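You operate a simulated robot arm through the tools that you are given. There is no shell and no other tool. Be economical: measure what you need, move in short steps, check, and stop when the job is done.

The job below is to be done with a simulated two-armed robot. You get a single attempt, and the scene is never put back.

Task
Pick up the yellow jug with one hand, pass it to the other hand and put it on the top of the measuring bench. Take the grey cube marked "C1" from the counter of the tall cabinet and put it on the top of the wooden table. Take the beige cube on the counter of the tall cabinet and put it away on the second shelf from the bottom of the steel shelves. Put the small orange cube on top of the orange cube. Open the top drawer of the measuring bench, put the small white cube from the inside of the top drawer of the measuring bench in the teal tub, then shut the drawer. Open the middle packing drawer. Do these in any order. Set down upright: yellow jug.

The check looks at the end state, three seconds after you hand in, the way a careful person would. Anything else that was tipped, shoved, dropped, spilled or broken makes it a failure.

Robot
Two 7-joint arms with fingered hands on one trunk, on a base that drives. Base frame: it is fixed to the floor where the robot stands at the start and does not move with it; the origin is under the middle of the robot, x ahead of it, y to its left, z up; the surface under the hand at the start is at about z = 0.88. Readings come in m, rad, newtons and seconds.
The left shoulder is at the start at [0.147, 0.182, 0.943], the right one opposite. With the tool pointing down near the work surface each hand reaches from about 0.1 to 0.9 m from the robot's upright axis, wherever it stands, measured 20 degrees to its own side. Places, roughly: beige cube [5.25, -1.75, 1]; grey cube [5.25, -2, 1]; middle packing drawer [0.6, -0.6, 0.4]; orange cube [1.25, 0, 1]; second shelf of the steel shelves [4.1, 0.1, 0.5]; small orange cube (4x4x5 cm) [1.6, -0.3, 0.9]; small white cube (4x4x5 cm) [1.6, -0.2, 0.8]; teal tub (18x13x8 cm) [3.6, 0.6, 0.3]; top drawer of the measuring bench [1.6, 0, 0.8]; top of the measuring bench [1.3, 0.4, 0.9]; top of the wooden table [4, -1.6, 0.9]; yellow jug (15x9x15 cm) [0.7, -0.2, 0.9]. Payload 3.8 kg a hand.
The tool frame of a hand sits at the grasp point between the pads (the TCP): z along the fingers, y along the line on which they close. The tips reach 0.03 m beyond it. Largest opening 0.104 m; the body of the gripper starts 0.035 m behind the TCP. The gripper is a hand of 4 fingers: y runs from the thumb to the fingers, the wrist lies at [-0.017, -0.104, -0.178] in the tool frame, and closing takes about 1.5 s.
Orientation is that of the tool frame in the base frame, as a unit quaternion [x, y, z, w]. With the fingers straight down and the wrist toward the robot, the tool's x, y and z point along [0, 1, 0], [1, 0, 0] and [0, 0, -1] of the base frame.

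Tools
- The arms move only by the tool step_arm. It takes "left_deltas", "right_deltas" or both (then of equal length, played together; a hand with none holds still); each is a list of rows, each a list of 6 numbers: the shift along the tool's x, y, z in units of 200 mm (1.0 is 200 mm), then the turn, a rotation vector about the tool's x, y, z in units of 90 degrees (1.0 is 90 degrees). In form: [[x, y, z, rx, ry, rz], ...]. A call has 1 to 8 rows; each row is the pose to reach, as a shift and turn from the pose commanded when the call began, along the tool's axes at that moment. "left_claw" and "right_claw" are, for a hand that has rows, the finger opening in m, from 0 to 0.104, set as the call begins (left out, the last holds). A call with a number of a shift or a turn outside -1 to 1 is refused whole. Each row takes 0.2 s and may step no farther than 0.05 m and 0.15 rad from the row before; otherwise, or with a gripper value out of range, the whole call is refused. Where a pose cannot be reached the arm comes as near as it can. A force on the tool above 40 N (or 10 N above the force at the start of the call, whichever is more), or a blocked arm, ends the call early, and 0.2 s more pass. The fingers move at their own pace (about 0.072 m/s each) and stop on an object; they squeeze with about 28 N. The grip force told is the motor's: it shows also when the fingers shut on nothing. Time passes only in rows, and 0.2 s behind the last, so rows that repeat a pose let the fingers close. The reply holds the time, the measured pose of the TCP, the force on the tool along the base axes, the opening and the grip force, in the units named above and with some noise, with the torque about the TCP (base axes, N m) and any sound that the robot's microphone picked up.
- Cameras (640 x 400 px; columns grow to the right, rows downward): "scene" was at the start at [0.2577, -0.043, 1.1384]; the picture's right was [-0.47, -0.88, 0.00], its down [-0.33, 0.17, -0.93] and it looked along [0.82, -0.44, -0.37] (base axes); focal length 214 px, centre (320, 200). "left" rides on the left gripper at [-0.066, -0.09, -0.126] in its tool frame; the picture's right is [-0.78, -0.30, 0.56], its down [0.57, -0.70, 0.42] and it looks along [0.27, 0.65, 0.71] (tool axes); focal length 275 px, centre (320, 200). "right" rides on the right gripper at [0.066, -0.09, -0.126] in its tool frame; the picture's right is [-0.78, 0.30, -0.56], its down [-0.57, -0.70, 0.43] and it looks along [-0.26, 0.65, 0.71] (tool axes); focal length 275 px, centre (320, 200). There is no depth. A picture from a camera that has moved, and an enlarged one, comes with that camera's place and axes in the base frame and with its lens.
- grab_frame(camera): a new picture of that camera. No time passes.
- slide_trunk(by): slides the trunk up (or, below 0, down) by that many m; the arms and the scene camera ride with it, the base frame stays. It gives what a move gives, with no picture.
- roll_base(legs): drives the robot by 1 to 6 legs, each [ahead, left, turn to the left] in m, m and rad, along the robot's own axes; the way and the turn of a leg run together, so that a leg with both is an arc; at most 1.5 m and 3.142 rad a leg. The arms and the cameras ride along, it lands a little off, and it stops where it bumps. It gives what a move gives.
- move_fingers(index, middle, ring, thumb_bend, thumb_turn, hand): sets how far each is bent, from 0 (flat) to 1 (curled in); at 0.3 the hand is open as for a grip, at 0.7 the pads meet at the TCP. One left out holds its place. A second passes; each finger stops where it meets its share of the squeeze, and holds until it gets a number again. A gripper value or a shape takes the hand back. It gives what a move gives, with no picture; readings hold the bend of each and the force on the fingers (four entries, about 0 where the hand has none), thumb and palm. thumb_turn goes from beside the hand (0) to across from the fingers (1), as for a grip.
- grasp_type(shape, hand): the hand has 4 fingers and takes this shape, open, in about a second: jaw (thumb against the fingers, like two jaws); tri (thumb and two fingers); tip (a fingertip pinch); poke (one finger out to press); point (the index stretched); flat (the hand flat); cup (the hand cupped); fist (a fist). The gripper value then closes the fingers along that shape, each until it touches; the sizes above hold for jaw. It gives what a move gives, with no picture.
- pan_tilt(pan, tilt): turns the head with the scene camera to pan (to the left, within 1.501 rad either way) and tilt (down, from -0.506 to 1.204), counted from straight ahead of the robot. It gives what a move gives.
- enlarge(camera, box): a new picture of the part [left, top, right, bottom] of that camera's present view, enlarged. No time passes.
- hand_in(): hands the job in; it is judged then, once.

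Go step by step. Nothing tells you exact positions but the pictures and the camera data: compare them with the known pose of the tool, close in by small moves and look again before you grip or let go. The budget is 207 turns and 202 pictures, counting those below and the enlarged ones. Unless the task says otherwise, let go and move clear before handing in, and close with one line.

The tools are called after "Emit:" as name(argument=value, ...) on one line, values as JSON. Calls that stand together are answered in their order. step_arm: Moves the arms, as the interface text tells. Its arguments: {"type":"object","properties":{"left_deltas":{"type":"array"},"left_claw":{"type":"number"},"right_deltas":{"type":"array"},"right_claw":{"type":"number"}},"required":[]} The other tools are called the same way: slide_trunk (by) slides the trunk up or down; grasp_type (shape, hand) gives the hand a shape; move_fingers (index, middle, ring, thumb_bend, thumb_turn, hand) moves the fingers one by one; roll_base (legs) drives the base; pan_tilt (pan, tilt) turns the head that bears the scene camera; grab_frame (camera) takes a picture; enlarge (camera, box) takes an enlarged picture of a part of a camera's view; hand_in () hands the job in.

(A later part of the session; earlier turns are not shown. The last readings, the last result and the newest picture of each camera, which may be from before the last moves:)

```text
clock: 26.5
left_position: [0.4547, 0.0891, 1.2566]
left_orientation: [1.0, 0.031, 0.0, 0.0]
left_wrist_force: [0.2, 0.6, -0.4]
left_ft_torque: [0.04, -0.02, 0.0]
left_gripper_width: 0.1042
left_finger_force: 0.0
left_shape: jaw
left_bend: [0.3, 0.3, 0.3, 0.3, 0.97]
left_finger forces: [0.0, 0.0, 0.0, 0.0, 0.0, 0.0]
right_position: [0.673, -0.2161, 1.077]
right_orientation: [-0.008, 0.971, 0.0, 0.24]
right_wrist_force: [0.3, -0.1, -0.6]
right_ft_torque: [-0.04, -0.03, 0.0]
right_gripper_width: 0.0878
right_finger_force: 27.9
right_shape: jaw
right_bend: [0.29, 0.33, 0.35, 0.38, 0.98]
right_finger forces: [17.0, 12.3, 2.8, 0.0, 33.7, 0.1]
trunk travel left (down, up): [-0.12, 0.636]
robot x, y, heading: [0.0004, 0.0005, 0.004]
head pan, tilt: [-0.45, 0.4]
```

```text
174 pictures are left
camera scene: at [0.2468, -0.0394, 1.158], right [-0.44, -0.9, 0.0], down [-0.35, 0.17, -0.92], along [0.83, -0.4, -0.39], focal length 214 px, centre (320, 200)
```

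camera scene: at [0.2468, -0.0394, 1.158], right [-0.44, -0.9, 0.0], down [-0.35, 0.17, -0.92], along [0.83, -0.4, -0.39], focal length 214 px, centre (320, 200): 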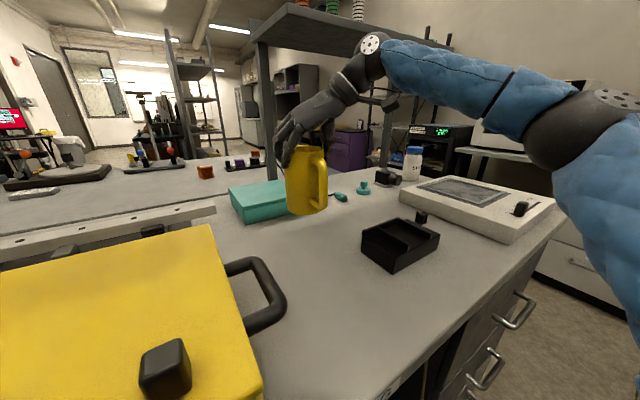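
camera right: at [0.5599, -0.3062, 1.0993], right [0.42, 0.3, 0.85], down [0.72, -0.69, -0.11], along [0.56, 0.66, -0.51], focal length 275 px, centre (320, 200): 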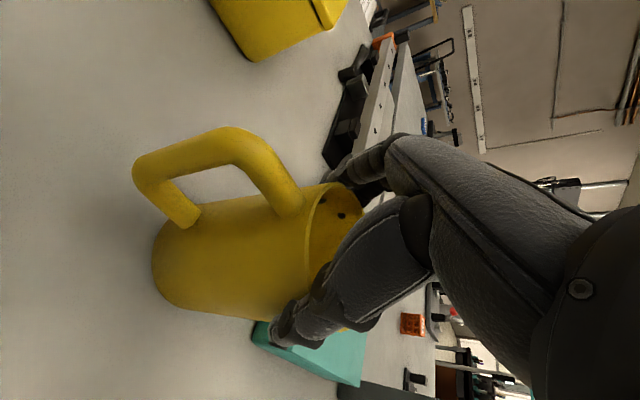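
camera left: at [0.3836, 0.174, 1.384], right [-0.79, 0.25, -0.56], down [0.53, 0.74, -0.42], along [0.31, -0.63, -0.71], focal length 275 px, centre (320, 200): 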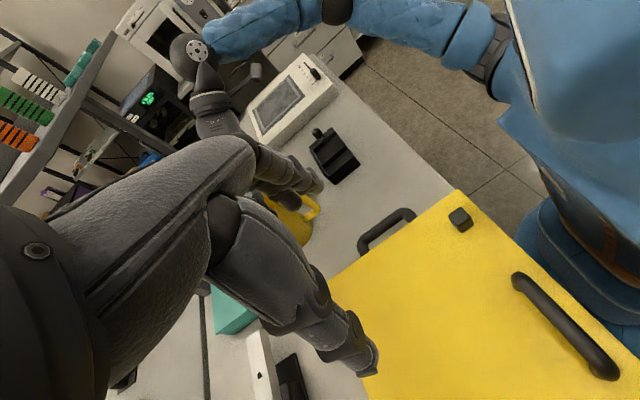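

The jug is lifted cleanly. I'll raise it further and then back the base away from the bench so the handover happens in free space.

Emit:
step_arm(right_deltas=[[0.006, 0, -0.14, 0, 0, 0], [0.012, 0, -0.28, 0, 0, 0], [0.018, 0, -0.42, 0, 0, 0], [0.024, 0, -0.56, 0, 0, 0], [0.03, 0, -0.7, 0, 0, 0]])

Emit:
roll_base(legs=[[-0.45, 0, 0]])

Emit:
grab_frame(camera="scene")

Emit:
grab_frame(camera="right")

```text
clock: 27.7
left_position: [0.4551, 0.0892, 1.2567]
left_orientation: [1.0, 0.031, 0.0, 0.0]
left_wrist_force: [0.5, 0.0, 0.7]
left_ft_torque: [0.0, -0.04, 0.03]
left_gripper_width: 0.1041
left_finger_force: 0.1
left_shape: jaw
left_bend: [0.3, 0.3, 0.3, 0.3, 0.97]
left_finger forces: [0.0, 0.0, 0.1, 0.0, 0.1, 0.0]
right_position: [0.604, -0.2139, 1.1987]
right_orientation: [-0.008, 0.971, 0.0, 0.241]
right_wrist_force: [-0.5, -0.2, -2.3]
right_ft_torque: [0.0, -0.03, -0.01]
right_gripper_width: 0.088
right_finger_force: 28.2
right_shape: jaw
right_bend: [0.29, 0.33, 0.35, 0.38, 0.98]
right_finger forces: [17.1, 12.4, 2.9, 0.0, 33.5, 0.0]
trunk travel left (down, up): [-0.12, 0.636]
robot x, y, heading: [-0.0013, -0.0011, -0.0]
head pan, tilt: [-0.45, 0.4]
```

```text
clock: 30.4
left_position: [0.0108, 0.0911, 1.2566]
left_orientation: [0.999, 0.034, 0.0, 0.0]
left_wrist_force: [-0.3, 0.2, 0.0]
left_ft_torque: [0.03, 0.01, 0.02]
left_gripper_width: 0.1042
left_finger_force: 0.1
left_shape: jaw
left_bend: [0.3, 0.3, 0.3, 0.3, 0.97]
left_finger forces: [0.1, 0.1, 0.0, 0.0, 0.0, 0.1]
right_position: [0.1607, -0.2135, 1.1974]
right_orientation: [-0.011, 0.971, 0.002, 0.24]
right_wrist_force: [0.0, 0.3, -2.0]
right_ft_torque: [-0.03, -0.02, -0.05]
right_gripper_width: 0.0881
right_finger_force: 28.3
right_shape: jaw
right_bend: [0.29, 0.33, 0.35, 0.38, 0.98]
right_finger forces: [17.1, 12.4, 2.9, 0.0, 33.5, 0.1]
trunk travel left (down, up): [-0.12, 0.636]
robot x, y, heading: [-0.4455, -0.0021, 0.013]
head pan, tilt: [-0.45, 0.4]
```

```text
173 pictures are left
camera scene: at [-0.1973, -0.0396, 1.158], right [-0.43, -0.9, 0.0], down [-0.35, 0.17, -0.92], along [0.83, -0.4, -0.39], focal length 214 px, centre (320, 200)
```

scene: 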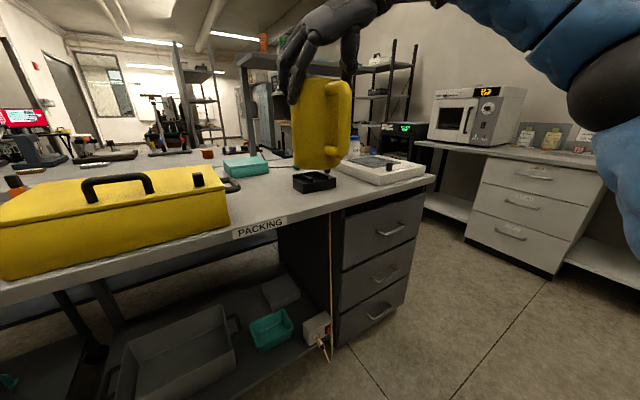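

```text
172 pictures are left
camera right: at [0.0468, -0.3049, 1.2792], right [0.42, 0.31, 0.85], down [0.72, -0.69, -0.11], along [0.55, 0.66, -0.51], focal length 275 px, centre (320, 200)
```

right: 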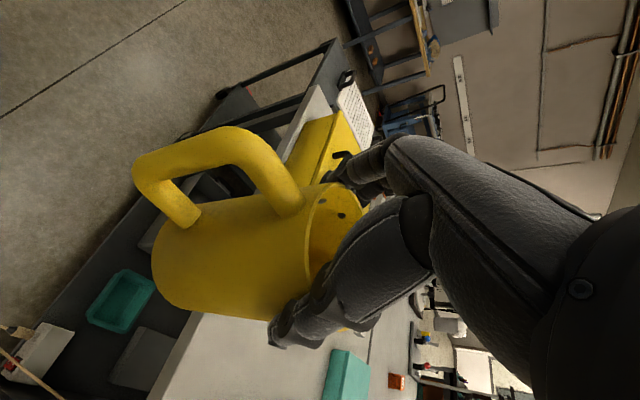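

The handover has free space here. I'll lower and extend the jug a bit with the right hand while the left hand turns to point forward.

Emit:
step_arm(right_deltas=[[-0.005, 0.009, 0.085, 0, 0, 0], [-0.01, 0.017, 0.17, 0, 0, 0], [-0.014, 0.026, 0.255, 0, 0, 0], [-0.019, 0.034, 0.34, 0, 0, 0], [-0.023, 0.043, 0.425, 0, 0, 0], [-0.028, 0.051, 0.51, 0, 0, 0], [-0.033, 0.06, 0.595, 0, 0, 0], [-0.037, 0.068, 0.68, 0, 0, 0]], left_deltas=[[0, 0, 0, 0, 0.095, 0], [0, 0, 0, 0, 0.19, 0], [0, 0, 0, 0, 0.285, 0], [0, 0, 0, 0, 0.38, 0], [0, 0, 0, 0, 0.475, 0], [0, 0, 0, 0, 0.57, 0], [0, 0, 0, 0, 0.665, 0], [0, 0, 0, 0, 0.76, 0]])

Emit:
step_arm(left_deltas=[[0, 0, 0, 0, 0.08, 0], [0, 0, 0, 0, 0.16, 0], [0, 0, 0, 0, 0.24, 0], [0, 0, 0, 0, 0.24, 0]])

Emit:
pan_tilt(pan=-0.3, tilt=0.4)

Emit:
grab_frame(camera="scene")

Emit:
grab_frame(camera="left")

Emit:
grab_frame(camera="right")

```text
clock: 32.1
left_position: [0.0106, 0.0906, 1.2565]
left_orientation: [0.827, 0.029, 0.562, -0.02]
left_wrist_force: [0.4, -0.4, 0.4]
left_ft_torque: [0.0, 0.0, -0.01]
left_gripper_width: 0.1041
left_finger_force: 0.1
left_shape: jaw
left_bend: [0.3, 0.3, 0.3, 0.3, 0.97]
left_finger forces: [0.0, 0.0, 0.0, 0.0, 0.0, 0.1]
right_position: [0.2319, -0.1973, 1.0781]
right_orientation: [-0.01, 0.971, 0.002, 0.24]
right_wrist_force: [-0.7, 0.4, -2.1]
right_ft_torque: [0.02, -0.01, 0.01]
right_gripper_width: 0.0879
right_finger_force: 27.5
right_shape: jaw
right_bend: [0.29, 0.33, 0.35, 0.38, 0.98]
right_finger forces: [17.0, 12.4, 3.0, 0.0, 33.4, 0.0]
trunk travel left (down, up): [-0.12, 0.636]
robot x, y, heading: [-0.4435, -0.0008, 0.008]
head pan, tilt: [-0.45, 0.4]
```

```text
clock: 33.1
left_position: [0.0097, 0.091, 1.2573]
left_orientation: [0.706, 0.024, 0.708, -0.024]
left_wrist_force: [-0.3, -0.8, -0.3]
left_ft_torque: [-0.01, 0.01, -0.01]
left_gripper_width: 0.1042
left_finger_force: 0.1
left_shape: jaw
left_bend: [0.3, 0.3, 0.3, 0.3, 0.97]
left_finger forces: [0.1, 0.1, 0.1, 0.0, 0.1, 0.1]
right_position: [0.2305, -0.1971, 1.0775]
right_orientation: [-0.011, 0.971, 0.002, 0.24]
right_wrist_force: [0.2, -0.1, -1.8]
right_ft_torque: [-0.04, -0.05, 0.03]
right_gripper_width: 0.0879
right_finger_force: 28.0
right_shape: jaw
right_bend: [0.29, 0.33, 0.35, 0.38, 0.98]
right_finger forces: [16.9, 12.4, 3.0, 0.1, 33.4, 0.0]
trunk travel left (down, up): [-0.12, 0.636]
robot x, y, heading: [-0.4442, -0.0012, 0.006]
head pan, tilt: [-0.45, 0.4]
```

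```text
clock: 33.9
left_position: [0.0109, 0.0913, 1.2575]
left_orientation: [0.707, 0.025, 0.707, -0.024]
left_wrist_force: [0.4, 0.5, 0.2]
left_ft_torque: [-0.02, -0.02, -0.02]
left_gripper_width: 0.104
left_finger_force: 0.1
left_shape: jaw
left_bend: [0.3, 0.3, 0.3, 0.3, 0.97]
left_finger forces: [0.1, 0.0, 0.0, 0.1, 0.0, 0.0]
right_position: [0.2305, -0.1979, 1.0787]
right_orientation: [-0.01, 0.971, 0.002, 0.24]
right_wrist_force: [0.3, 0.8, -1.8]
right_ft_torque: [-0.01, -0.03, -0.01]
right_gripper_width: 0.088
right_finger_force: 27.9
right_shape: jaw
right_bend: [0.29, 0.33, 0.35, 0.38, 0.98]
right_finger forces: [17.0, 12.4, 3.1, 0.0, 33.3, 0.1]
trunk travel left (down, up): [-0.12, 0.636]
robot x, y, heading: [-0.4397, -0.0003, 0.009]
head pan, tilt: [-0.3, 0.4]
```

```text
171 pictures are left
camera scene: at [-0.1918, -0.0267, 1.1579], right [-0.29, -0.96, 0.0], down [-0.37, 0.11, -0.92], along [0.88, -0.27, -0.39], focal length 214 px, centre (320, 200)
```

scene: 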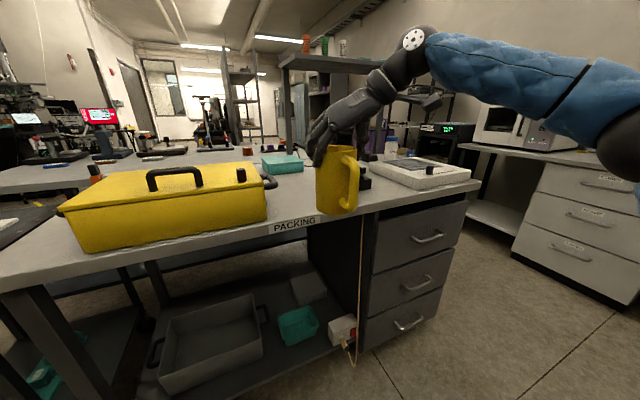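

```text
170 pictures are left
camera left: at [-0.1213, 0.1715, 1.1927], right [0.53, 0.33, -0.78], down [0.38, 0.73, 0.57], along [0.76, -0.6, 0.26], focal length 275 px, centre (320, 200)
```

left: 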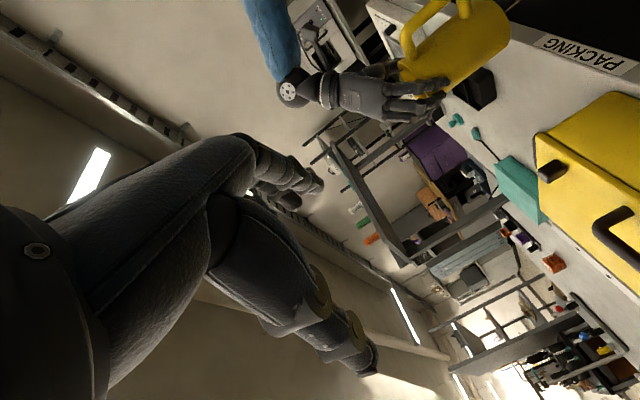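

```text
169 pictures are left
camera right: at [0.1166, -0.2904, 1.1603], right [0.42, 0.31, 0.85], down [0.72, -0.69, -0.11], along [0.55, 0.66, -0.51], focal length 275 px, centre (320, 200)
```

right: 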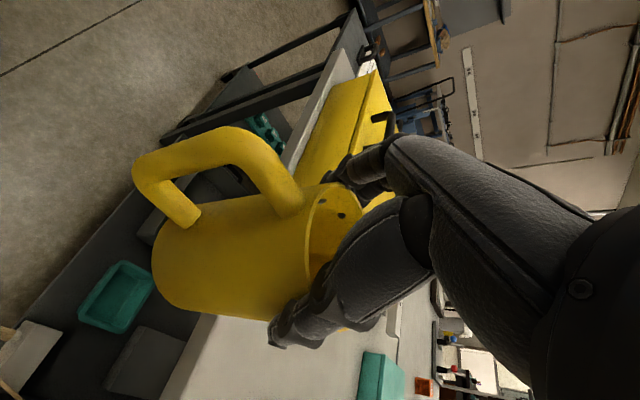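

The handle bar midpoint is at about (0.15, -0.19, 1.02). I'll move the left hand down and across to a point behind it, in two halves.

Emit:
step_arm(left_deltas=[[-0.12, 0.14, -0.01, 0, 0, 0], [-0.24, 0.28, -0.02, 0, 0, 0], [-0.36, 0.42, -0.03, 0, 0, 0], [-0.48, 0.56, -0.04, 0, 0, 0], [-0.6, 0.7, -0.05, 0, 0, 0]])

Emit:
step_arm(left_deltas=[[-0.12, 0.14, 0.0, 0, 0, 0], [-0.24, 0.28, 0.0, 0, 0, 0], [-0.36, 0.42, 0.0, 0, 0, 0], [-0.48, 0.56, 0.0, 0, 0, 0], [-0.6, 0.7, 0.0, 0, 0, 0]])

Emit:
grab_frame(camera="scene")

Emit:
grab_frame(camera="left")

Emit:
grab_frame(camera="right")

```text
clock: 35.0
left_position: [0.0257, -0.0371, 1.1461]
left_orientation: [0.713, 0.052, 0.699, -0.026]
left_wrist_force: [-0.8, 0.6, -0.2]
left_ft_torque: [0.01, 0.02, 0.01]
left_gripper_width: 0.1038
left_finger_force: 0.0
left_shape: jaw
left_bend: [0.3, 0.3, 0.3, 0.3, 0.97]
left_finger forces: [0.0, 0.1, 0.1, 0.0, 0.0, 0.0]
right_position: [0.231, -0.1986, 1.0776]
right_orientation: [-0.011, 0.971, 0.001, 0.239]
right_wrist_force: [-0.1, 0.1, -1.6]
right_ft_torque: [0.0, -0.05, 0.01]
right_gripper_width: 0.0882
right_finger_force: 28.3
right_shape: jaw
right_bend: [0.29, 0.33, 0.35, 0.38, 0.98]
right_finger forces: [16.9, 12.4, 3.1, 0.0, 33.3, 0.1]
trunk travel left (down, up): [-0.12, 0.636]
robot x, y, heading: [-0.4439, -0.0006, 0.008]
head pan, tilt: [-0.3, 0.4]
```

```text
clock: 36.2
left_position: [0.0194, -0.1921, 1.0145]
left_orientation: [0.706, 0.024, 0.707, -0.024]
left_wrist_force: [-0.8, 1.2, 0.4]
left_ft_torque: [-0.03, 0.0, 0.0]
left_gripper_width: 0.1039
left_finger_force: 0.0
left_shape: jaw
left_bend: [0.3, 0.3, 0.3, 0.3, 0.97]
left_finger forces: [0.0, 0.0, 0.0, 0.1, 0.0, 0.0]
right_position: [0.2312, -0.1974, 1.0775]
right_orientation: [-0.011, 0.971, 0.001, 0.239]
right_wrist_force: [0.0, -0.6, -2.5]
right_ft_torque: [-0.02, -0.03, -0.01]
right_gripper_width: 0.088
right_finger_force: 27.7
right_shape: jaw
right_bend: [0.29, 0.33, 0.35, 0.38, 0.98]
right_finger forces: [17.0, 12.3, 3.1, 0.0, 33.3, 0.0]
trunk travel left (down, up): [-0.12, 0.636]
robot x, y, heading: [-0.4444, -0.0004, 0.008]
head pan, tilt: [-0.3, 0.4]
```

```text
168 pictures are left
camera scene: at [-0.1914, -0.0268, 1.1577], right [-0.29, -0.96, 0.0], down [-0.37, 0.11, -0.92], along [0.88, -0.27, -0.39], focal length 214 px, centre (320, 200)
```

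scene: 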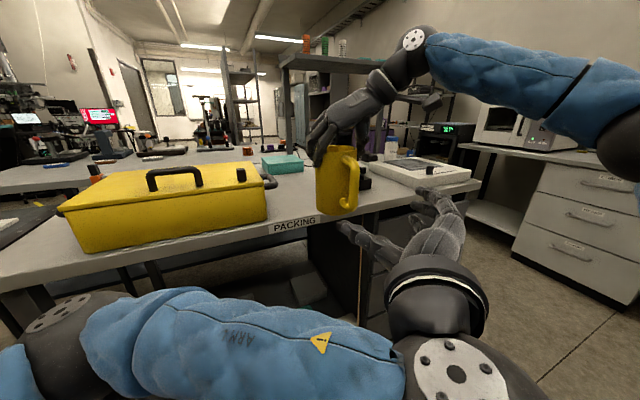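

```text
167 pictures are left
camera left: at [-0.1109, -0.1111, 0.9494], right [0.54, 0.33, -0.78], down [0.38, 0.73, 0.57], along [0.76, -0.6, 0.27], focal length 275 px, centre (320, 200)
```

left: 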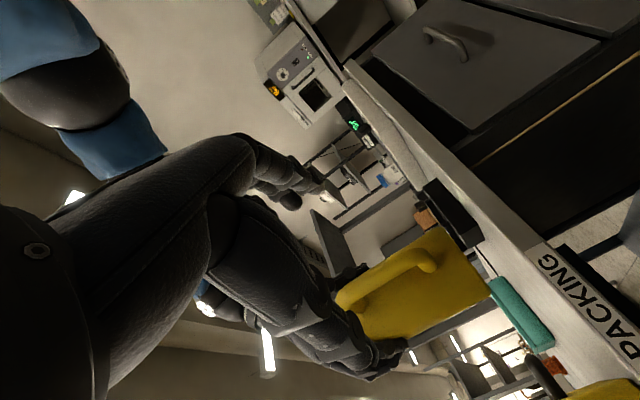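

```text
166 pictures are left
camera right: at [0.117, -0.2907, 1.16], right [0.42, 0.31, 0.85], down [0.72, -0.69, -0.11], along [0.55, 0.66, -0.51], focal length 275 px, centre (320, 200)
```

right: 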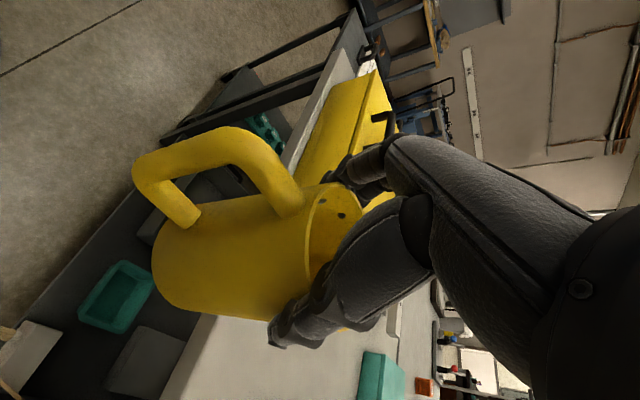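

The handle bar lies right between the left thumb and fingers. I'll advance most of the way and check.

Emit:
step_arm(left_deltas=[[0, 0.01, 0.15, 0, 0, 0], [0, 0.02, 0.3, 0, 0, 0], [0, 0.03, 0.45, 0, 0, 0]])

Emit:
grab_frame(camera="left")

Emit:
grab_frame(camera="right")

Emit:
enlarge(camera="scene", box=[260, 80, 500, 280])

```text
clock: 37.0
left_position: [0.1109, -0.191, 1.0148]
left_orientation: [0.707, 0.025, 0.707, -0.025]
left_wrist_force: [0.4, -0.1, 0.8]
left_ft_torque: [0.01, -0.03, -0.01]
left_gripper_width: 0.1041
left_finger_force: 0.0
left_shape: jaw
left_bend: [0.3, 0.3, 0.3, 0.3, 0.97]
left_finger forces: [0.1, 0.0, 0.1, 0.0, 0.0, 0.1]
right_position: [0.231, -0.1983, 1.0766]
right_orientation: [-0.01, 0.971, 0.002, 0.239]
right_wrist_force: [-0.9, -0.1, -2.1]
right_ft_torque: [-0.01, -0.01, 0.0]
right_gripper_width: 0.088
right_finger_force: 28.5
right_shape: jaw
right_bend: [0.29, 0.33, 0.35, 0.38, 0.98]
right_finger forces: [17.1, 12.4, 3.1, 0.0, 33.3, 0.0]
trunk travel left (down, up): [-0.12, 0.636]
robot x, y, heading: [-0.4406, 0.0002, 0.006]
head pan, tilt: [-0.3, 0.4]
```

```text
165 pictures are left
camera left: at [-0.0205, -0.11, 0.9483], right [0.54, 0.33, -0.78], down [0.38, 0.73, 0.57], along [0.76, -0.6, 0.26], focal length 275 px, centre (320, 200)
```

left: 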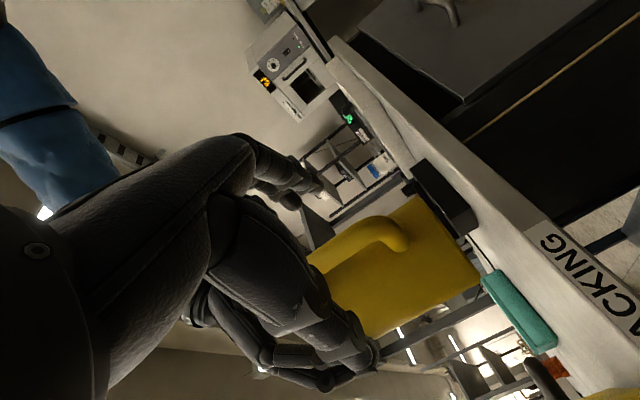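

```text
164 pictures are left
camera right: at [0.117, -0.2905, 1.16], right [0.42, 0.31, 0.85], down [0.72, -0.69, -0.11], along [0.55, 0.66, -0.51], focal length 275 px, centre (320, 200)
```

right: 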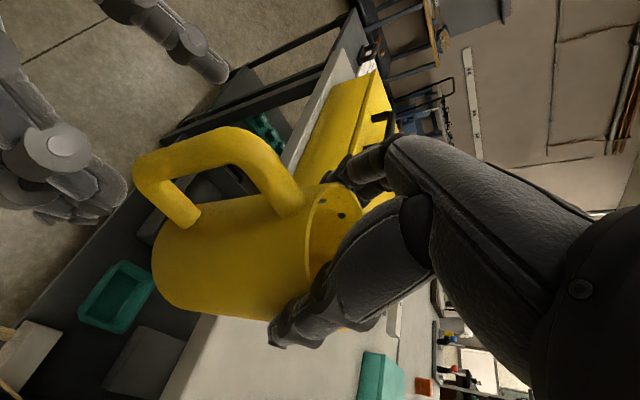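

```text
2.00 times, centred on (380, 180) of scene
camera zoom: at [-0.1914, -0.0266, 1.1577], right [-0.29, -0.96, 0.0], down [-0.37, 0.11, -0.92], along [0.88, -0.27, -0.39], focal length 429 px, centre (200, 240)
```

zoom: 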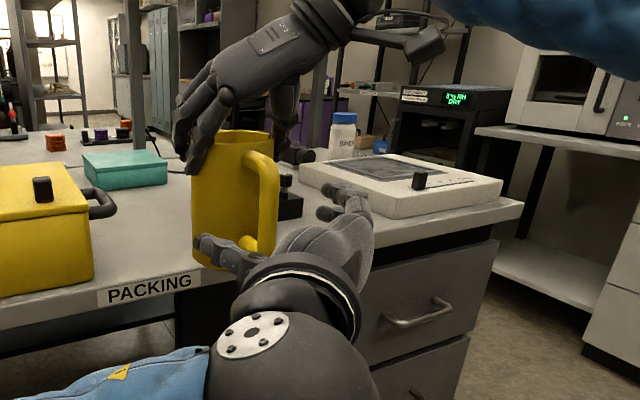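

I'll advance the last 37 mm onto the handle and close the left hand.

Emit:
step_arm(left_deltas=[[0.025, 0.005, 0.06, 0, 0, 0], [0.03, 0.01, 0.12, 0, 0, 0], [0.03, 0.015, 0.185, 0, 0, 0]])

Emit:
step_arm(left_deltas=[[0, 0, 0, 0, 0, 0], [0, 0, 0, 0, 0, 0], [0, 0, 0, 0, 0, 0], [0, 0, 0, 0, 0, 0], [0, 0, 0, 0, 0, 0], [0, 0, 0, 0, 0, 0], [0, 0, 0, 0, 0, 0], [0, 0, 0, 0, 0, 0]], left_claw=0.0)

Emit:
grab_frame(camera="left")

Emit:
grab_frame(camera="right")

Emit:
enlarge(camera="scene", box=[260, 80, 500, 280])

```text
clock: 37.9
left_position: [0.1482, -0.1896, 1.0244]
left_orientation: [0.707, 0.024, 0.706, -0.025]
left_wrist_force: [0.2, 0.4, 0.3]
left_ft_torque: [0.01, 0.0, -0.01]
left_gripper_width: 0.104
left_finger_force: 0.0
left_shape: jaw
left_bend: [0.3, 0.3, 0.3, 0.3, 0.97]
left_finger forces: [0.0, 0.0, 0.0, 0.0, 0.1, 0.1]
right_position: [0.2313, -0.1983, 1.0773]
right_orientation: [-0.01, 0.971, 0.003, 0.24]
right_wrist_force: [0.3, 0.4, -1.6]
right_ft_torque: [0.0, -0.01, 0.01]
right_gripper_width: 0.088
right_finger_force: 27.8
right_shape: jaw
right_bend: [0.29, 0.33, 0.35, 0.38, 0.98]
right_finger forces: [17.0, 12.4, 3.1, 0.0, 33.3, 0.1]
trunk travel left (down, up): [-0.12, 0.636]
robot x, y, heading: [-0.4483, 0.0017, 0.008]
head pan, tilt: [-0.3, 0.4]
```

```text
clock: 39.6
left_position: [0.1486, -0.1891, 1.0235]
left_orientation: [0.707, 0.025, 0.707, -0.025]
left_wrist_force: [5.7, -0.5, 2.0]
left_ft_torque: [0.1, 0.04, -0.06]
left_gripper_width: 0.0
left_finger_force: 28.0
left_shape: jaw
left_bend: [0.73, 0.7, 0.72, 0.68, 1.0]
left_finger forces: [9.3, 2.5, 3.0, 0.1, 26.1, 0.0]
right_position: [0.2294, -0.1977, 1.0772]
right_orientation: [-0.011, 0.971, 0.002, 0.239]
right_wrist_force: [-5.3, -0.3, -3.8]
right_ft_torque: [-0.05, 0.14, 0.07]
right_gripper_width: 0.0883
right_finger_force: 28.2
right_shape: jaw
right_bend: [0.28, 0.33, 0.35, 0.38, 0.97]
right_finger forces: [18.0, 12.6, 2.8, 0.1, 34.0, 0.0]
trunk travel left (down, up): [-0.12, 0.636]
robot x, y, heading: [-0.4465, 0.0013, 0.007]
head pan, tilt: [-0.3, 0.4]
```

```text
162 pictures are left
camera left: at [0.0167, -0.1094, 0.9583], right [0.53, 0.33, -0.78], down [0.37, 0.73, 0.57], along [0.76, -0.6, 0.26], focal length 275 px, centre (320, 200)
```

left: 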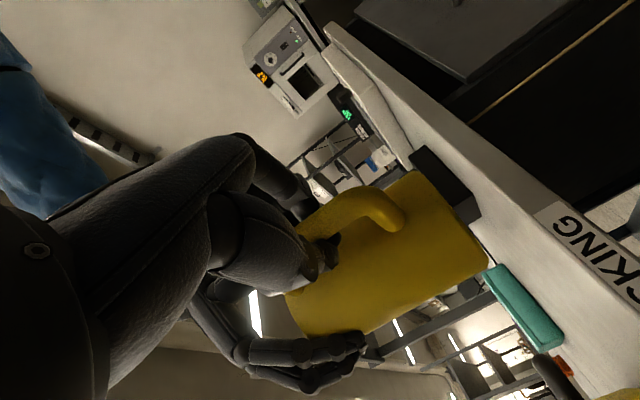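

```text
161 pictures are left
camera right: at [0.1166, -0.2905, 1.1602], right [0.42, 0.31, 0.85], down [0.72, -0.69, -0.11], along [0.55, 0.66, -0.51], focal length 275 px, centre (320, 200)
```

right: 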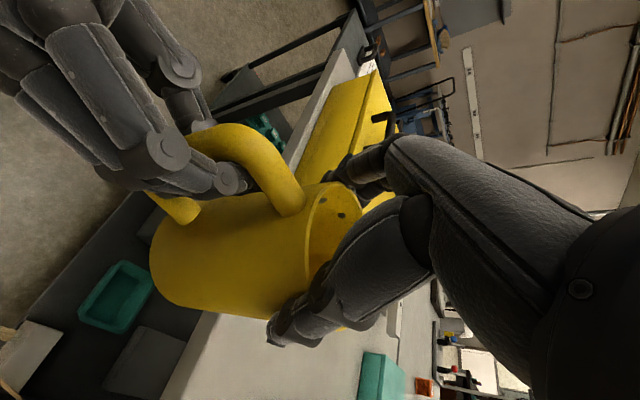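

```text
2.00 times, centred on (380, 180) of scene
camera zoom: at [-0.1917, -0.0267, 1.1578], right [-0.29, -0.96, 0.0], down [-0.37, 0.11, -0.92], along [0.88, -0.27, -0.39], focal length 429 px, centre (200, 240)
```

zoom: 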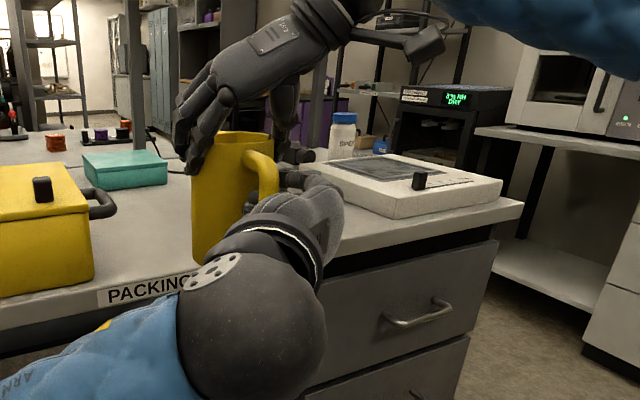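

The left fingers closed past the bar, inside the handle loop, and are hooking it rather than pinching it. I'll reopen, back up 2 cm and close again so the pads pinch the bar.

Emit:
step_arm(left_deltas=[[0, 0, 0, 0, 0, 0], [0, 0, 0, 0, 0, 0], [0, 0, 0, 0, 0, 0], [0, 0, 0, 0, 0, 0], [0, 0, 0, 0, 0, 0], [0, 0, -0.05, 0, 0, 0], [0, 0, -0.11, 0, 0, 0]], left_claw=0.104)

Emit:
step_arm(left_deltas=[[0, 0, 0, 0, 0, 0], [0, 0, 0, 0, 0, 0], [0, 0, 0, 0, 0, 0], [0, 0, 0, 0, 0, 0], [0, 0, 0, 0, 0, 0], [0, 0, 0, 0, 0, 0], [0, 0, 0, 0, 0, 0], [0, 0, 0, 0, 0, 0]], left_claw=0.0)

Emit:
grab_frame(camera="left")

Emit:
grab_frame(camera="right")

```text
clock: 41.2
left_position: [0.1248, -0.1904, 1.022]
left_orientation: [0.706, 0.024, 0.707, -0.025]
left_wrist_force: [-0.4, 0.0, 0.9]
left_ft_torque: [0.03, 0.03, 0.01]
left_gripper_width: 0.1037
left_finger_force: 0.1
left_shape: jaw
left_bend: [0.3, 0.3, 0.3, 0.3, 0.97]
left_finger forces: [0.0, 0.0, 0.1, 0.0, 0.0, 0.0]
right_position: [0.2317, -0.1978, 1.0782]
right_orientation: [-0.01, 0.971, 0.002, 0.24]
right_wrist_force: [-0.8, 0.9, -1.7]
right_ft_torque: [0.01, -0.05, 0.0]
right_gripper_width: 0.088
right_finger_force: 27.3
right_shape: jaw
right_bend: [0.28, 0.33, 0.35, 0.38, 0.97]
right_finger forces: [17.5, 12.6, 3.4, 0.1, 33.8, 0.0]
trunk travel left (down, up): [-0.12, 0.636]
robot x, y, heading: [-0.4423, -0.0013, 0.005]
head pan, tilt: [-0.3, 0.4]
```

```text
clock: 43.0
left_position: [0.125, -0.1906, 1.0219]
left_orientation: [0.707, 0.024, 0.706, -0.024]
left_wrist_force: [-1.6, -1.6, 0.2]
left_ft_torque: [0.07, 0.02, -0.05]
left_gripper_width: 0.0125
left_finger_force: 27.7
left_shape: jaw
left_bend: [0.74, 0.56, 0.55, 0.7, 1.0]
left_finger forces: [13.5, 7.2, 3.2, 0.1, 22.1, 0.1]
right_position: [0.2317, -0.1979, 1.0785]
right_orientation: [-0.011, 0.971, 0.002, 0.241]
right_wrist_force: [2.2, 1.7, -0.8]
right_ft_torque: [-0.01, -0.05, -0.1]
right_gripper_width: 0.0884
right_finger_force: 28.1
right_shape: jaw
right_bend: [0.28, 0.33, 0.35, 0.38, 0.97]
right_finger forces: [17.5, 12.7, 3.7, 0.1, 33.1, 0.0]
trunk travel left (down, up): [-0.12, 0.636]
robot x, y, heading: [-0.4436, 0.0011, 0.01]
head pan, tilt: [-0.3, 0.4]
```

```text
159 pictures are left
camera left: at [-0.0069, -0.1107, 0.9566], right [0.53, 0.33, -0.78], down [0.38, 0.73, 0.57], along [0.76, -0.6, 0.26], focal length 275 px, centre (320, 200)
```

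left: 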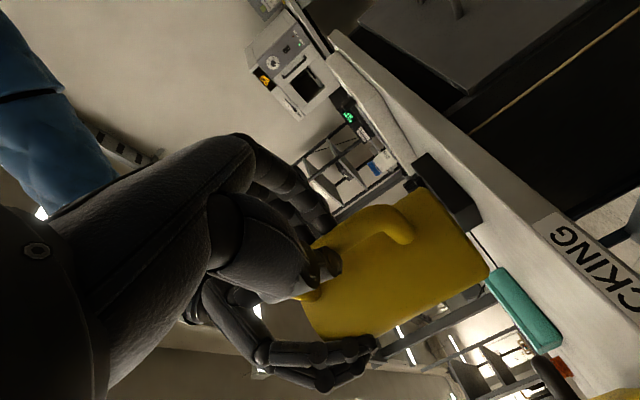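

```text
158 pictures are left
camera right: at [0.1167, -0.2905, 1.1603], right [0.42, 0.31, 0.85], down [0.72, -0.69, -0.11], along [0.55, 0.66, -0.51], focal length 275 px, centre (320, 200)
```

right: 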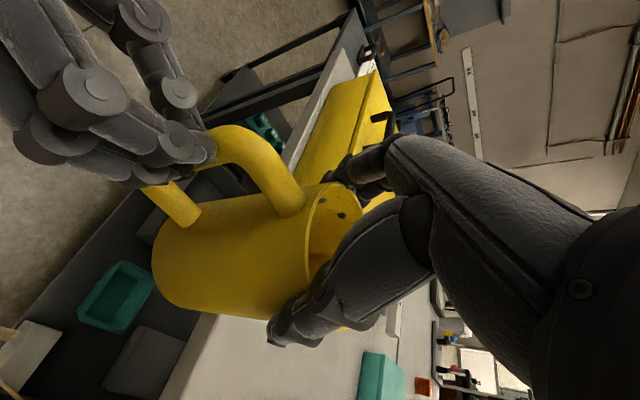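

Two fingers now pinch the bar and two miss it. I'll look closely before trusting this grip.

Emit:
enlarge(camera="right", box=[40, 40, 320, 240])

Emit:
enlarge(camera="left", box=[200, 130, 480, 330])

Emit:
enlarge(camera="scene", box=[300, 120, 440, 240])

```text
2.00 times, centred on (180, 140) of right
camera zoom: at [0.1167, -0.2905, 1.1603], right [0.42, 0.31, 0.85], down [0.72, -0.69, -0.11], along [0.55, 0.66, -0.51], focal length 551 px, centre (600, 320)
```

zoom: 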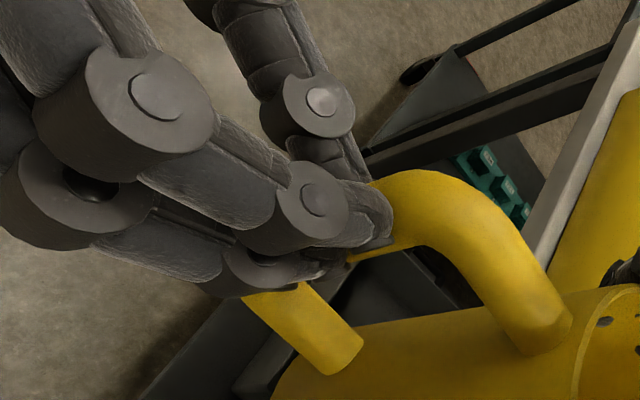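

```text
2.00 times, centred on (340, 230) of left
camera zoom: at [-0.0069, -0.1107, 0.9566], right [0.53, 0.33, -0.78], down [0.38, 0.73, 0.57], along [0.76, -0.6, 0.26], focal length 551 px, centre (280, 140)
```

zoom: 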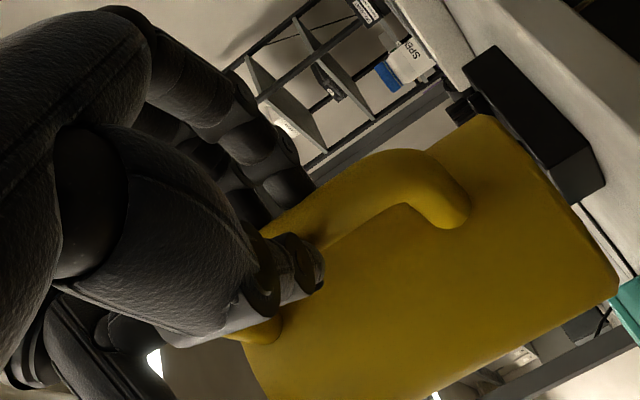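

```text
3.33 times, centred on (370, 180) of scene
camera zoom: at [-0.1917, -0.0267, 1.1578], right [-0.29, -0.96, 0.0], down [-0.37, 0.11, -0.92], along [0.88, -0.27, -0.39], focal length 715 px, centre (153, 267)
```

zoom: 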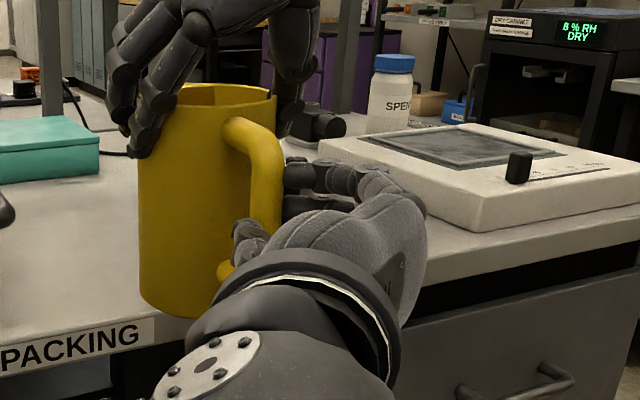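

The hand looks about 1 cm too low, so the index passes under the handle. I'll reopen, raise 12 mm, go 6 mm deeper and close again.

Emit:
step_arm(left_deltas=[[0, 0, 0, 0, 0, 0], [0, 0, 0, 0, 0, 0], [0, 0, 0, 0, 0, 0], [0, 0, 0, 0, 0, 0], [0, 0, 0, 0, 0, 0], [0.06, 0, 0.03, 0, 0, 0], [0.06, 0, 0.03, 0, 0, 0]], left_claw=0.104)

Emit:
step_arm(left_deltas=[[0, 0, 0, 0, 0, 0], [0, 0, 0, 0, 0, 0], [0, 0, 0, 0, 0, 0], [0, 0, 0, 0, 0, 0], [0, 0, 0, 0, 0, 0], [0, 0, 0, 0, 0, 0], [0, 0, 0, 0, 0, 0], [0, 0, 0, 0, 0, 0]], left_claw=0.0)

Emit:
enlarge(camera="right", box=[40, 40, 320, 240])

```text
clock: 44.6
left_position: [0.1318, -0.1896, 1.0333]
left_orientation: [0.706, 0.024, 0.707, -0.024]
left_wrist_force: [-0.1, -0.2, -0.2]
left_ft_torque: [0.0, -0.01, 0.03]
left_gripper_width: 0.1034
left_finger_force: 0.0
left_shape: jaw
left_bend: [0.3, 0.3, 0.3, 0.3, 0.97]
left_finger forces: [0.0, 0.0, 0.0, 0.0, 0.0, 0.0]
right_position: [0.2309, -0.1977, 1.0778]
right_orientation: [-0.01, 0.971, 0.001, 0.239]
right_wrist_force: [-0.3, -0.1, -2.3]
right_ft_torque: [0.0, -0.04, -0.03]
right_gripper_width: 0.0885
right_finger_force: 28.3
right_shape: jaw
right_bend: [0.28, 0.33, 0.35, 0.38, 0.98]
right_finger forces: [17.5, 12.7, 3.7, 0.0, 33.9, 0.0]
trunk travel left (down, up): [-0.12, 0.636]
robot x, y, heading: [-0.4433, -0.0006, 0.005]
head pan, tilt: [-0.3, 0.4]
```

```text
clock: 46.5
left_position: [0.1327, -0.1902, 1.0323]
left_orientation: [0.706, 0.024, 0.707, -0.024]
left_wrist_force: [2.2, -1.4, 1.0]
left_ft_torque: [0.07, -0.08, -0.08]
left_gripper_width: 0.0133
left_finger_force: 27.5
left_shape: jaw
left_bend: [0.74, 0.55, 0.53, 0.7, 1.0]
left_finger forces: [14.0, 7.3, 4.0, 0.0, 24.2, 0.0]
right_position: [0.2321, -0.1977, 1.0779]
right_orientation: [-0.011, 0.971, 0.002, 0.239]
right_wrist_force: [-1.8, 1.0, -3.9]
right_ft_torque: [-0.06, -0.01, -0.07]
right_gripper_width: 0.088
right_finger_force: 28.1
right_shape: jaw
right_bend: [0.28, 0.33, 0.35, 0.39, 0.97]
right_finger forces: [18.2, 12.7, 3.2, 0.1, 33.7, 0.1]
trunk travel left (down, up): [-0.12, 0.636]
robot x, y, heading: [-0.4427, -0.0013, 0.004]
head pan, tilt: [-0.3, 0.4]
```

```text
2.00 times, centred on (180, 140) of right
camera zoom: at [0.1166, -0.2905, 1.1602], right [0.42, 0.31, 0.85], down [0.72, -0.69, -0.11], along [0.55, 0.66, -0.51], focal length 551 px, centre (600, 320)
```

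zoom: 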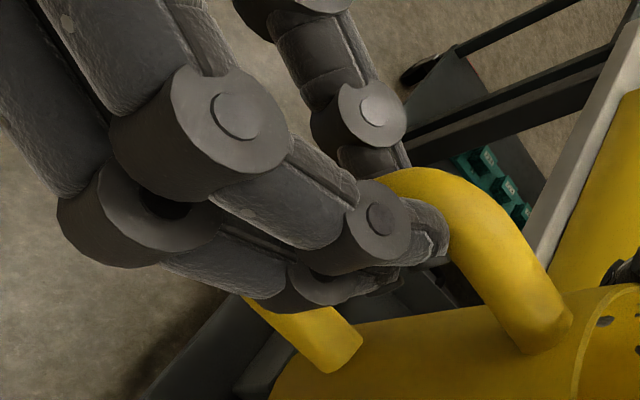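

Index and thumb hook the bar, and two more fingers pinch it. I'll test by opening the right hand in place, so I can re-grip if the jug droops.

Emit:
step_arm(right_deltas=[[0, 0, 0, 0, 0, 0], [0, 0, 0, 0, 0, 0], [0, 0, 0, 0, 0, 0]], right_claw=0.104)

Emit:
grab_frame(camera="scene")

Emit:
grab_frame(camera="right")

```text
clock: 47.2
left_position: [0.1319, -0.1899, 1.0336]
left_orientation: [0.707, 0.025, 0.706, -0.024]
left_wrist_force: [-1.1, -0.4, -0.8]
left_ft_torque: [0.02, 0.16, 0.01]
left_gripper_width: 0.0134
left_finger_force: 27.7
left_shape: jaw
left_bend: [0.74, 0.55, 0.56, 0.7, 1.0]
left_finger forces: [14.3, 6.9, 2.9, 0.1, 25.2, 0.1]
right_position: [0.2306, -0.1973, 1.0782]
right_orientation: [-0.01, 0.971, 0.001, 0.24]
right_wrist_force: [-1.4, 0.3, 0.6]
right_ft_torque: [0.03, -0.01, 0.01]
right_gripper_width: 0.1039
right_finger_force: 0.2
right_shape: jaw
right_bend: [0.3, 0.3, 0.3, 0.3, 0.97]
right_finger forces: [0.2, 0.1, 0.1, 0.0, 0.1, 0.0]
trunk travel left (down, up): [-0.12, 0.636]
robot x, y, heading: [-0.4444, -0.0011, 0.007]
head pan, tilt: [-0.3, 0.4]
```

```text
153 pictures are left
camera scene: at [-0.1917, -0.0267, 1.1578], right [-0.29, -0.96, 0.0], down [-0.37, 0.11, -0.92], along [0.88, -0.27, -0.39], focal length 214 px, centre (320, 200)
```

scene: 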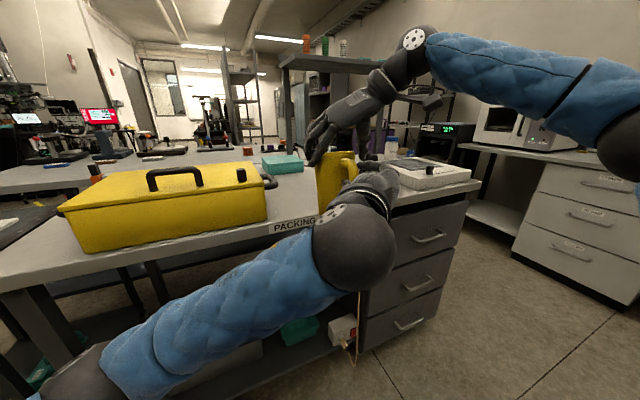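

```text
152 pictures are left
camera right: at [0.1166, -0.2906, 1.1605], right [0.42, 0.31, 0.85], down [0.72, -0.69, -0.11], along [0.55, 0.66, -0.51], focal length 275 px, centre (320, 200)
```

right: 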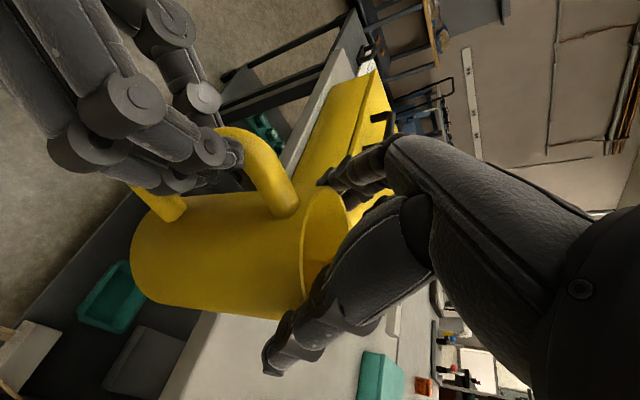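

The left hand holds the jug with only a few degrees of droop. I'll withdraw the right hand along its approach and check the jug's attitude.

Emit:
step_arm(right_deltas=[[0, 0, -0.1, 0, 0, 0], [0, 0, -0.25, 0, 0, 0], [0, 0, -0.45, 0, 0, 0], [0, 0, -0.65, 0, 0, 0], [0, -0.2, -0.8, 0, 0, 0], [0, -0.4, -0.9, 0, 0, 0], [0, -0.6, -0.95, 0, 0, 0]])

Emit:
enlarge(camera="scene", box=[280, 110, 440, 250])

Emit:
grab_frame(camera="right")

```text
clock: 48.9
left_position: [0.1295, -0.1907, 1.0346]
left_orientation: [0.706, 0.023, 0.707, -0.026]
left_wrist_force: [-0.7, -0.7, 0.4]
left_ft_torque: [0.01, 0.2, -0.03]
left_gripper_width: 0.013
left_finger_force: 27.8
left_shape: jaw
left_bend: [0.74, 0.55, 0.56, 0.7, 1.0]
left_finger forces: [14.5, 6.7, 3.1, 0.1, 25.2, 0.0]
right_position: [0.133, -0.3251, 1.2409]
right_orientation: [-0.011, 0.971, 0.002, 0.241]
right_wrist_force: [-0.1, -0.3, -0.2]
right_ft_torque: [0.04, 0.0, 0.02]
right_gripper_width: 0.1041
right_finger_force: 0.0
right_shape: jaw
right_bend: [0.3, 0.3, 0.3, 0.3, 0.97]
right_finger forces: [0.1, 0.0, 0.0, 0.0, 0.1, 0.1]
right hand out of reach, approached as far as the arm can: row 4, 6, 7
trunk travel left (down, up): [-0.12, 0.636]
robot x, y, heading: [-0.4475, -0.0023, 0.006]
head pan, tilt: [-0.3, 0.4]
```

```text
2.86 times, centred on (360, 180) of scene
camera zoom: at [-0.1932, -0.0278, 1.1583], right [-0.29, -0.96, 0.0], down [-0.37, 0.11, -0.92], along [0.88, -0.27, -0.39], focal length 613 px, centre (206, 257)
```

zoom: 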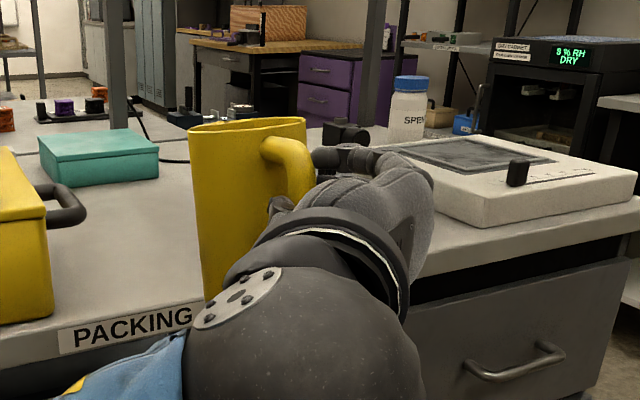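

```text
150 pictures are left
camera right: at [0.0184, -0.4189, 1.3224], right [0.42, 0.31, 0.85], down [0.72, -0.69, -0.11], along [0.55, 0.66, -0.51], focal length 275 px, centre (320, 200)
```

right: 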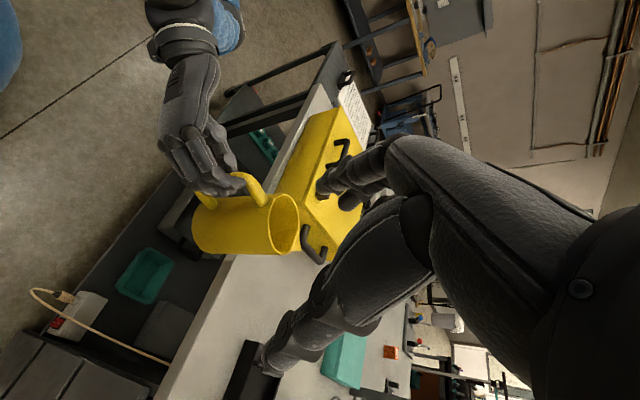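

The handover is done and the left hand holds the jug. Now I need a route to the far side, so I'll survey to the right and the left.

Emit:
pan_tilt(pan=-1.0, tilt=0.35)

Emit:
grab_frame(camera="scene")

Emit:
pan_tilt(pan=0.8, tilt=0.3)

Emit:
grab_frame(camera="scene")

```text
clock: 49.9
left_position: [0.1309, -0.1896, 1.0324]
left_orientation: [0.707, 0.024, 0.707, -0.024]
left_wrist_force: [0.1, -0.9, 0.4]
left_ft_torque: [0.01, 0.15, -0.01]
left_gripper_width: 0.0131
left_finger_force: 28.1
left_shape: jaw
left_bend: [0.74, 0.55, 0.56, 0.7, 1.0]
left_finger forces: [14.5, 6.8, 3.2, 0.0, 25.3, 0.1]
right_position: [0.135, -0.3238, 1.2394]
right_orientation: [-0.01, 0.971, 0.002, 0.24]
right_wrist_force: [-0.7, 0.5, -0.9]
right_ft_torque: [-0.01, 0.02, 0.02]
right_gripper_width: 0.104
right_finger_force: 0.0
right_shape: jaw
right_bend: [0.3, 0.3, 0.3, 0.3, 0.97]
right_finger forces: [0.0, 0.0, 0.0, 0.1, 0.0, 0.1]
trunk travel left (down, up): [-0.12, 0.636]
robot x, y, heading: [-0.4434, -0.0005, 0.001]
head pan, tilt: [-1.0, 0.351]
```

```text
149 pictures are left
camera scene: at [-0.2296, -0.0779, 1.1624], right [-0.84, -0.55, 0.0], down [-0.19, 0.29, -0.94], along [0.51, -0.79, -0.34], focal length 214 px, centre (320, 200)
```

scene: 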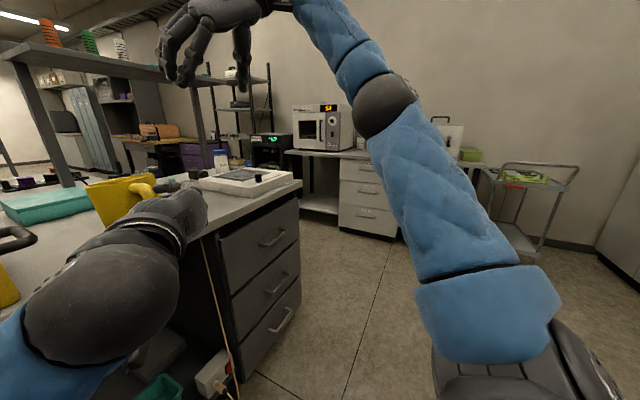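

```text
clock: 51.7
left_position: [0.1324, -0.1907, 1.0336]
left_orientation: [0.707, 0.024, 0.706, -0.024]
left_wrist_force: [0.1, -0.2, -0.2]
left_ft_torque: [0.03, 0.15, -0.03]
left_gripper_width: 0.0133
left_finger_force: 27.6
left_shape: jaw
left_bend: [0.74, 0.55, 0.56, 0.7, 1.0]
left_finger forces: [14.6, 6.8, 3.2, 0.1, 25.3, 0.1]
right_position: [0.1348, -0.3238, 1.2391]
right_orientation: [-0.011, 0.97, 0.001, 0.241]
right_wrist_force: [-0.3, 0.7, 0.1]
right_ft_torque: [-0.04, 0.02, 0.02]
right_gripper_width: 0.1038
right_finger_force: 0.0
right_shape: jaw
right_bend: [0.3, 0.3, 0.3, 0.3, 0.97]
right_finger forces: [0.1, 0.1, 0.0, 0.0, 0.0, 0.0]
trunk travel left (down, up): [-0.12, 0.636]
robot x, y, heading: [-0.4435, -0.0014, 0.007]
head pan, tilt: [0.799, 0.3]
```

```text
148 pictures are left
camera scene: at [-0.2157, 0.0675, 1.1671], right [0.72, -0.69, 0.0], down [-0.21, -0.21, -0.96], along [0.66, 0.69, -0.3], focal length 214 px, centre (320, 200)
```

scene: 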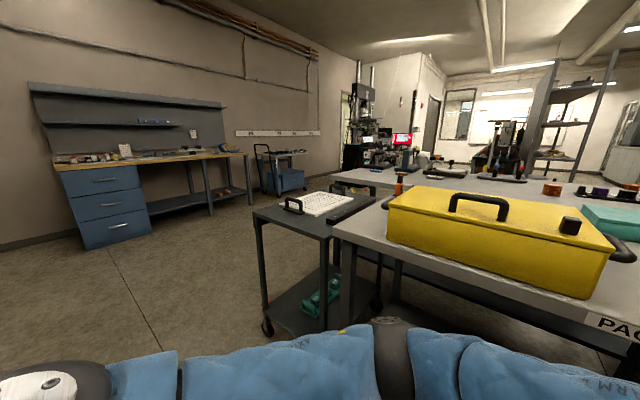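

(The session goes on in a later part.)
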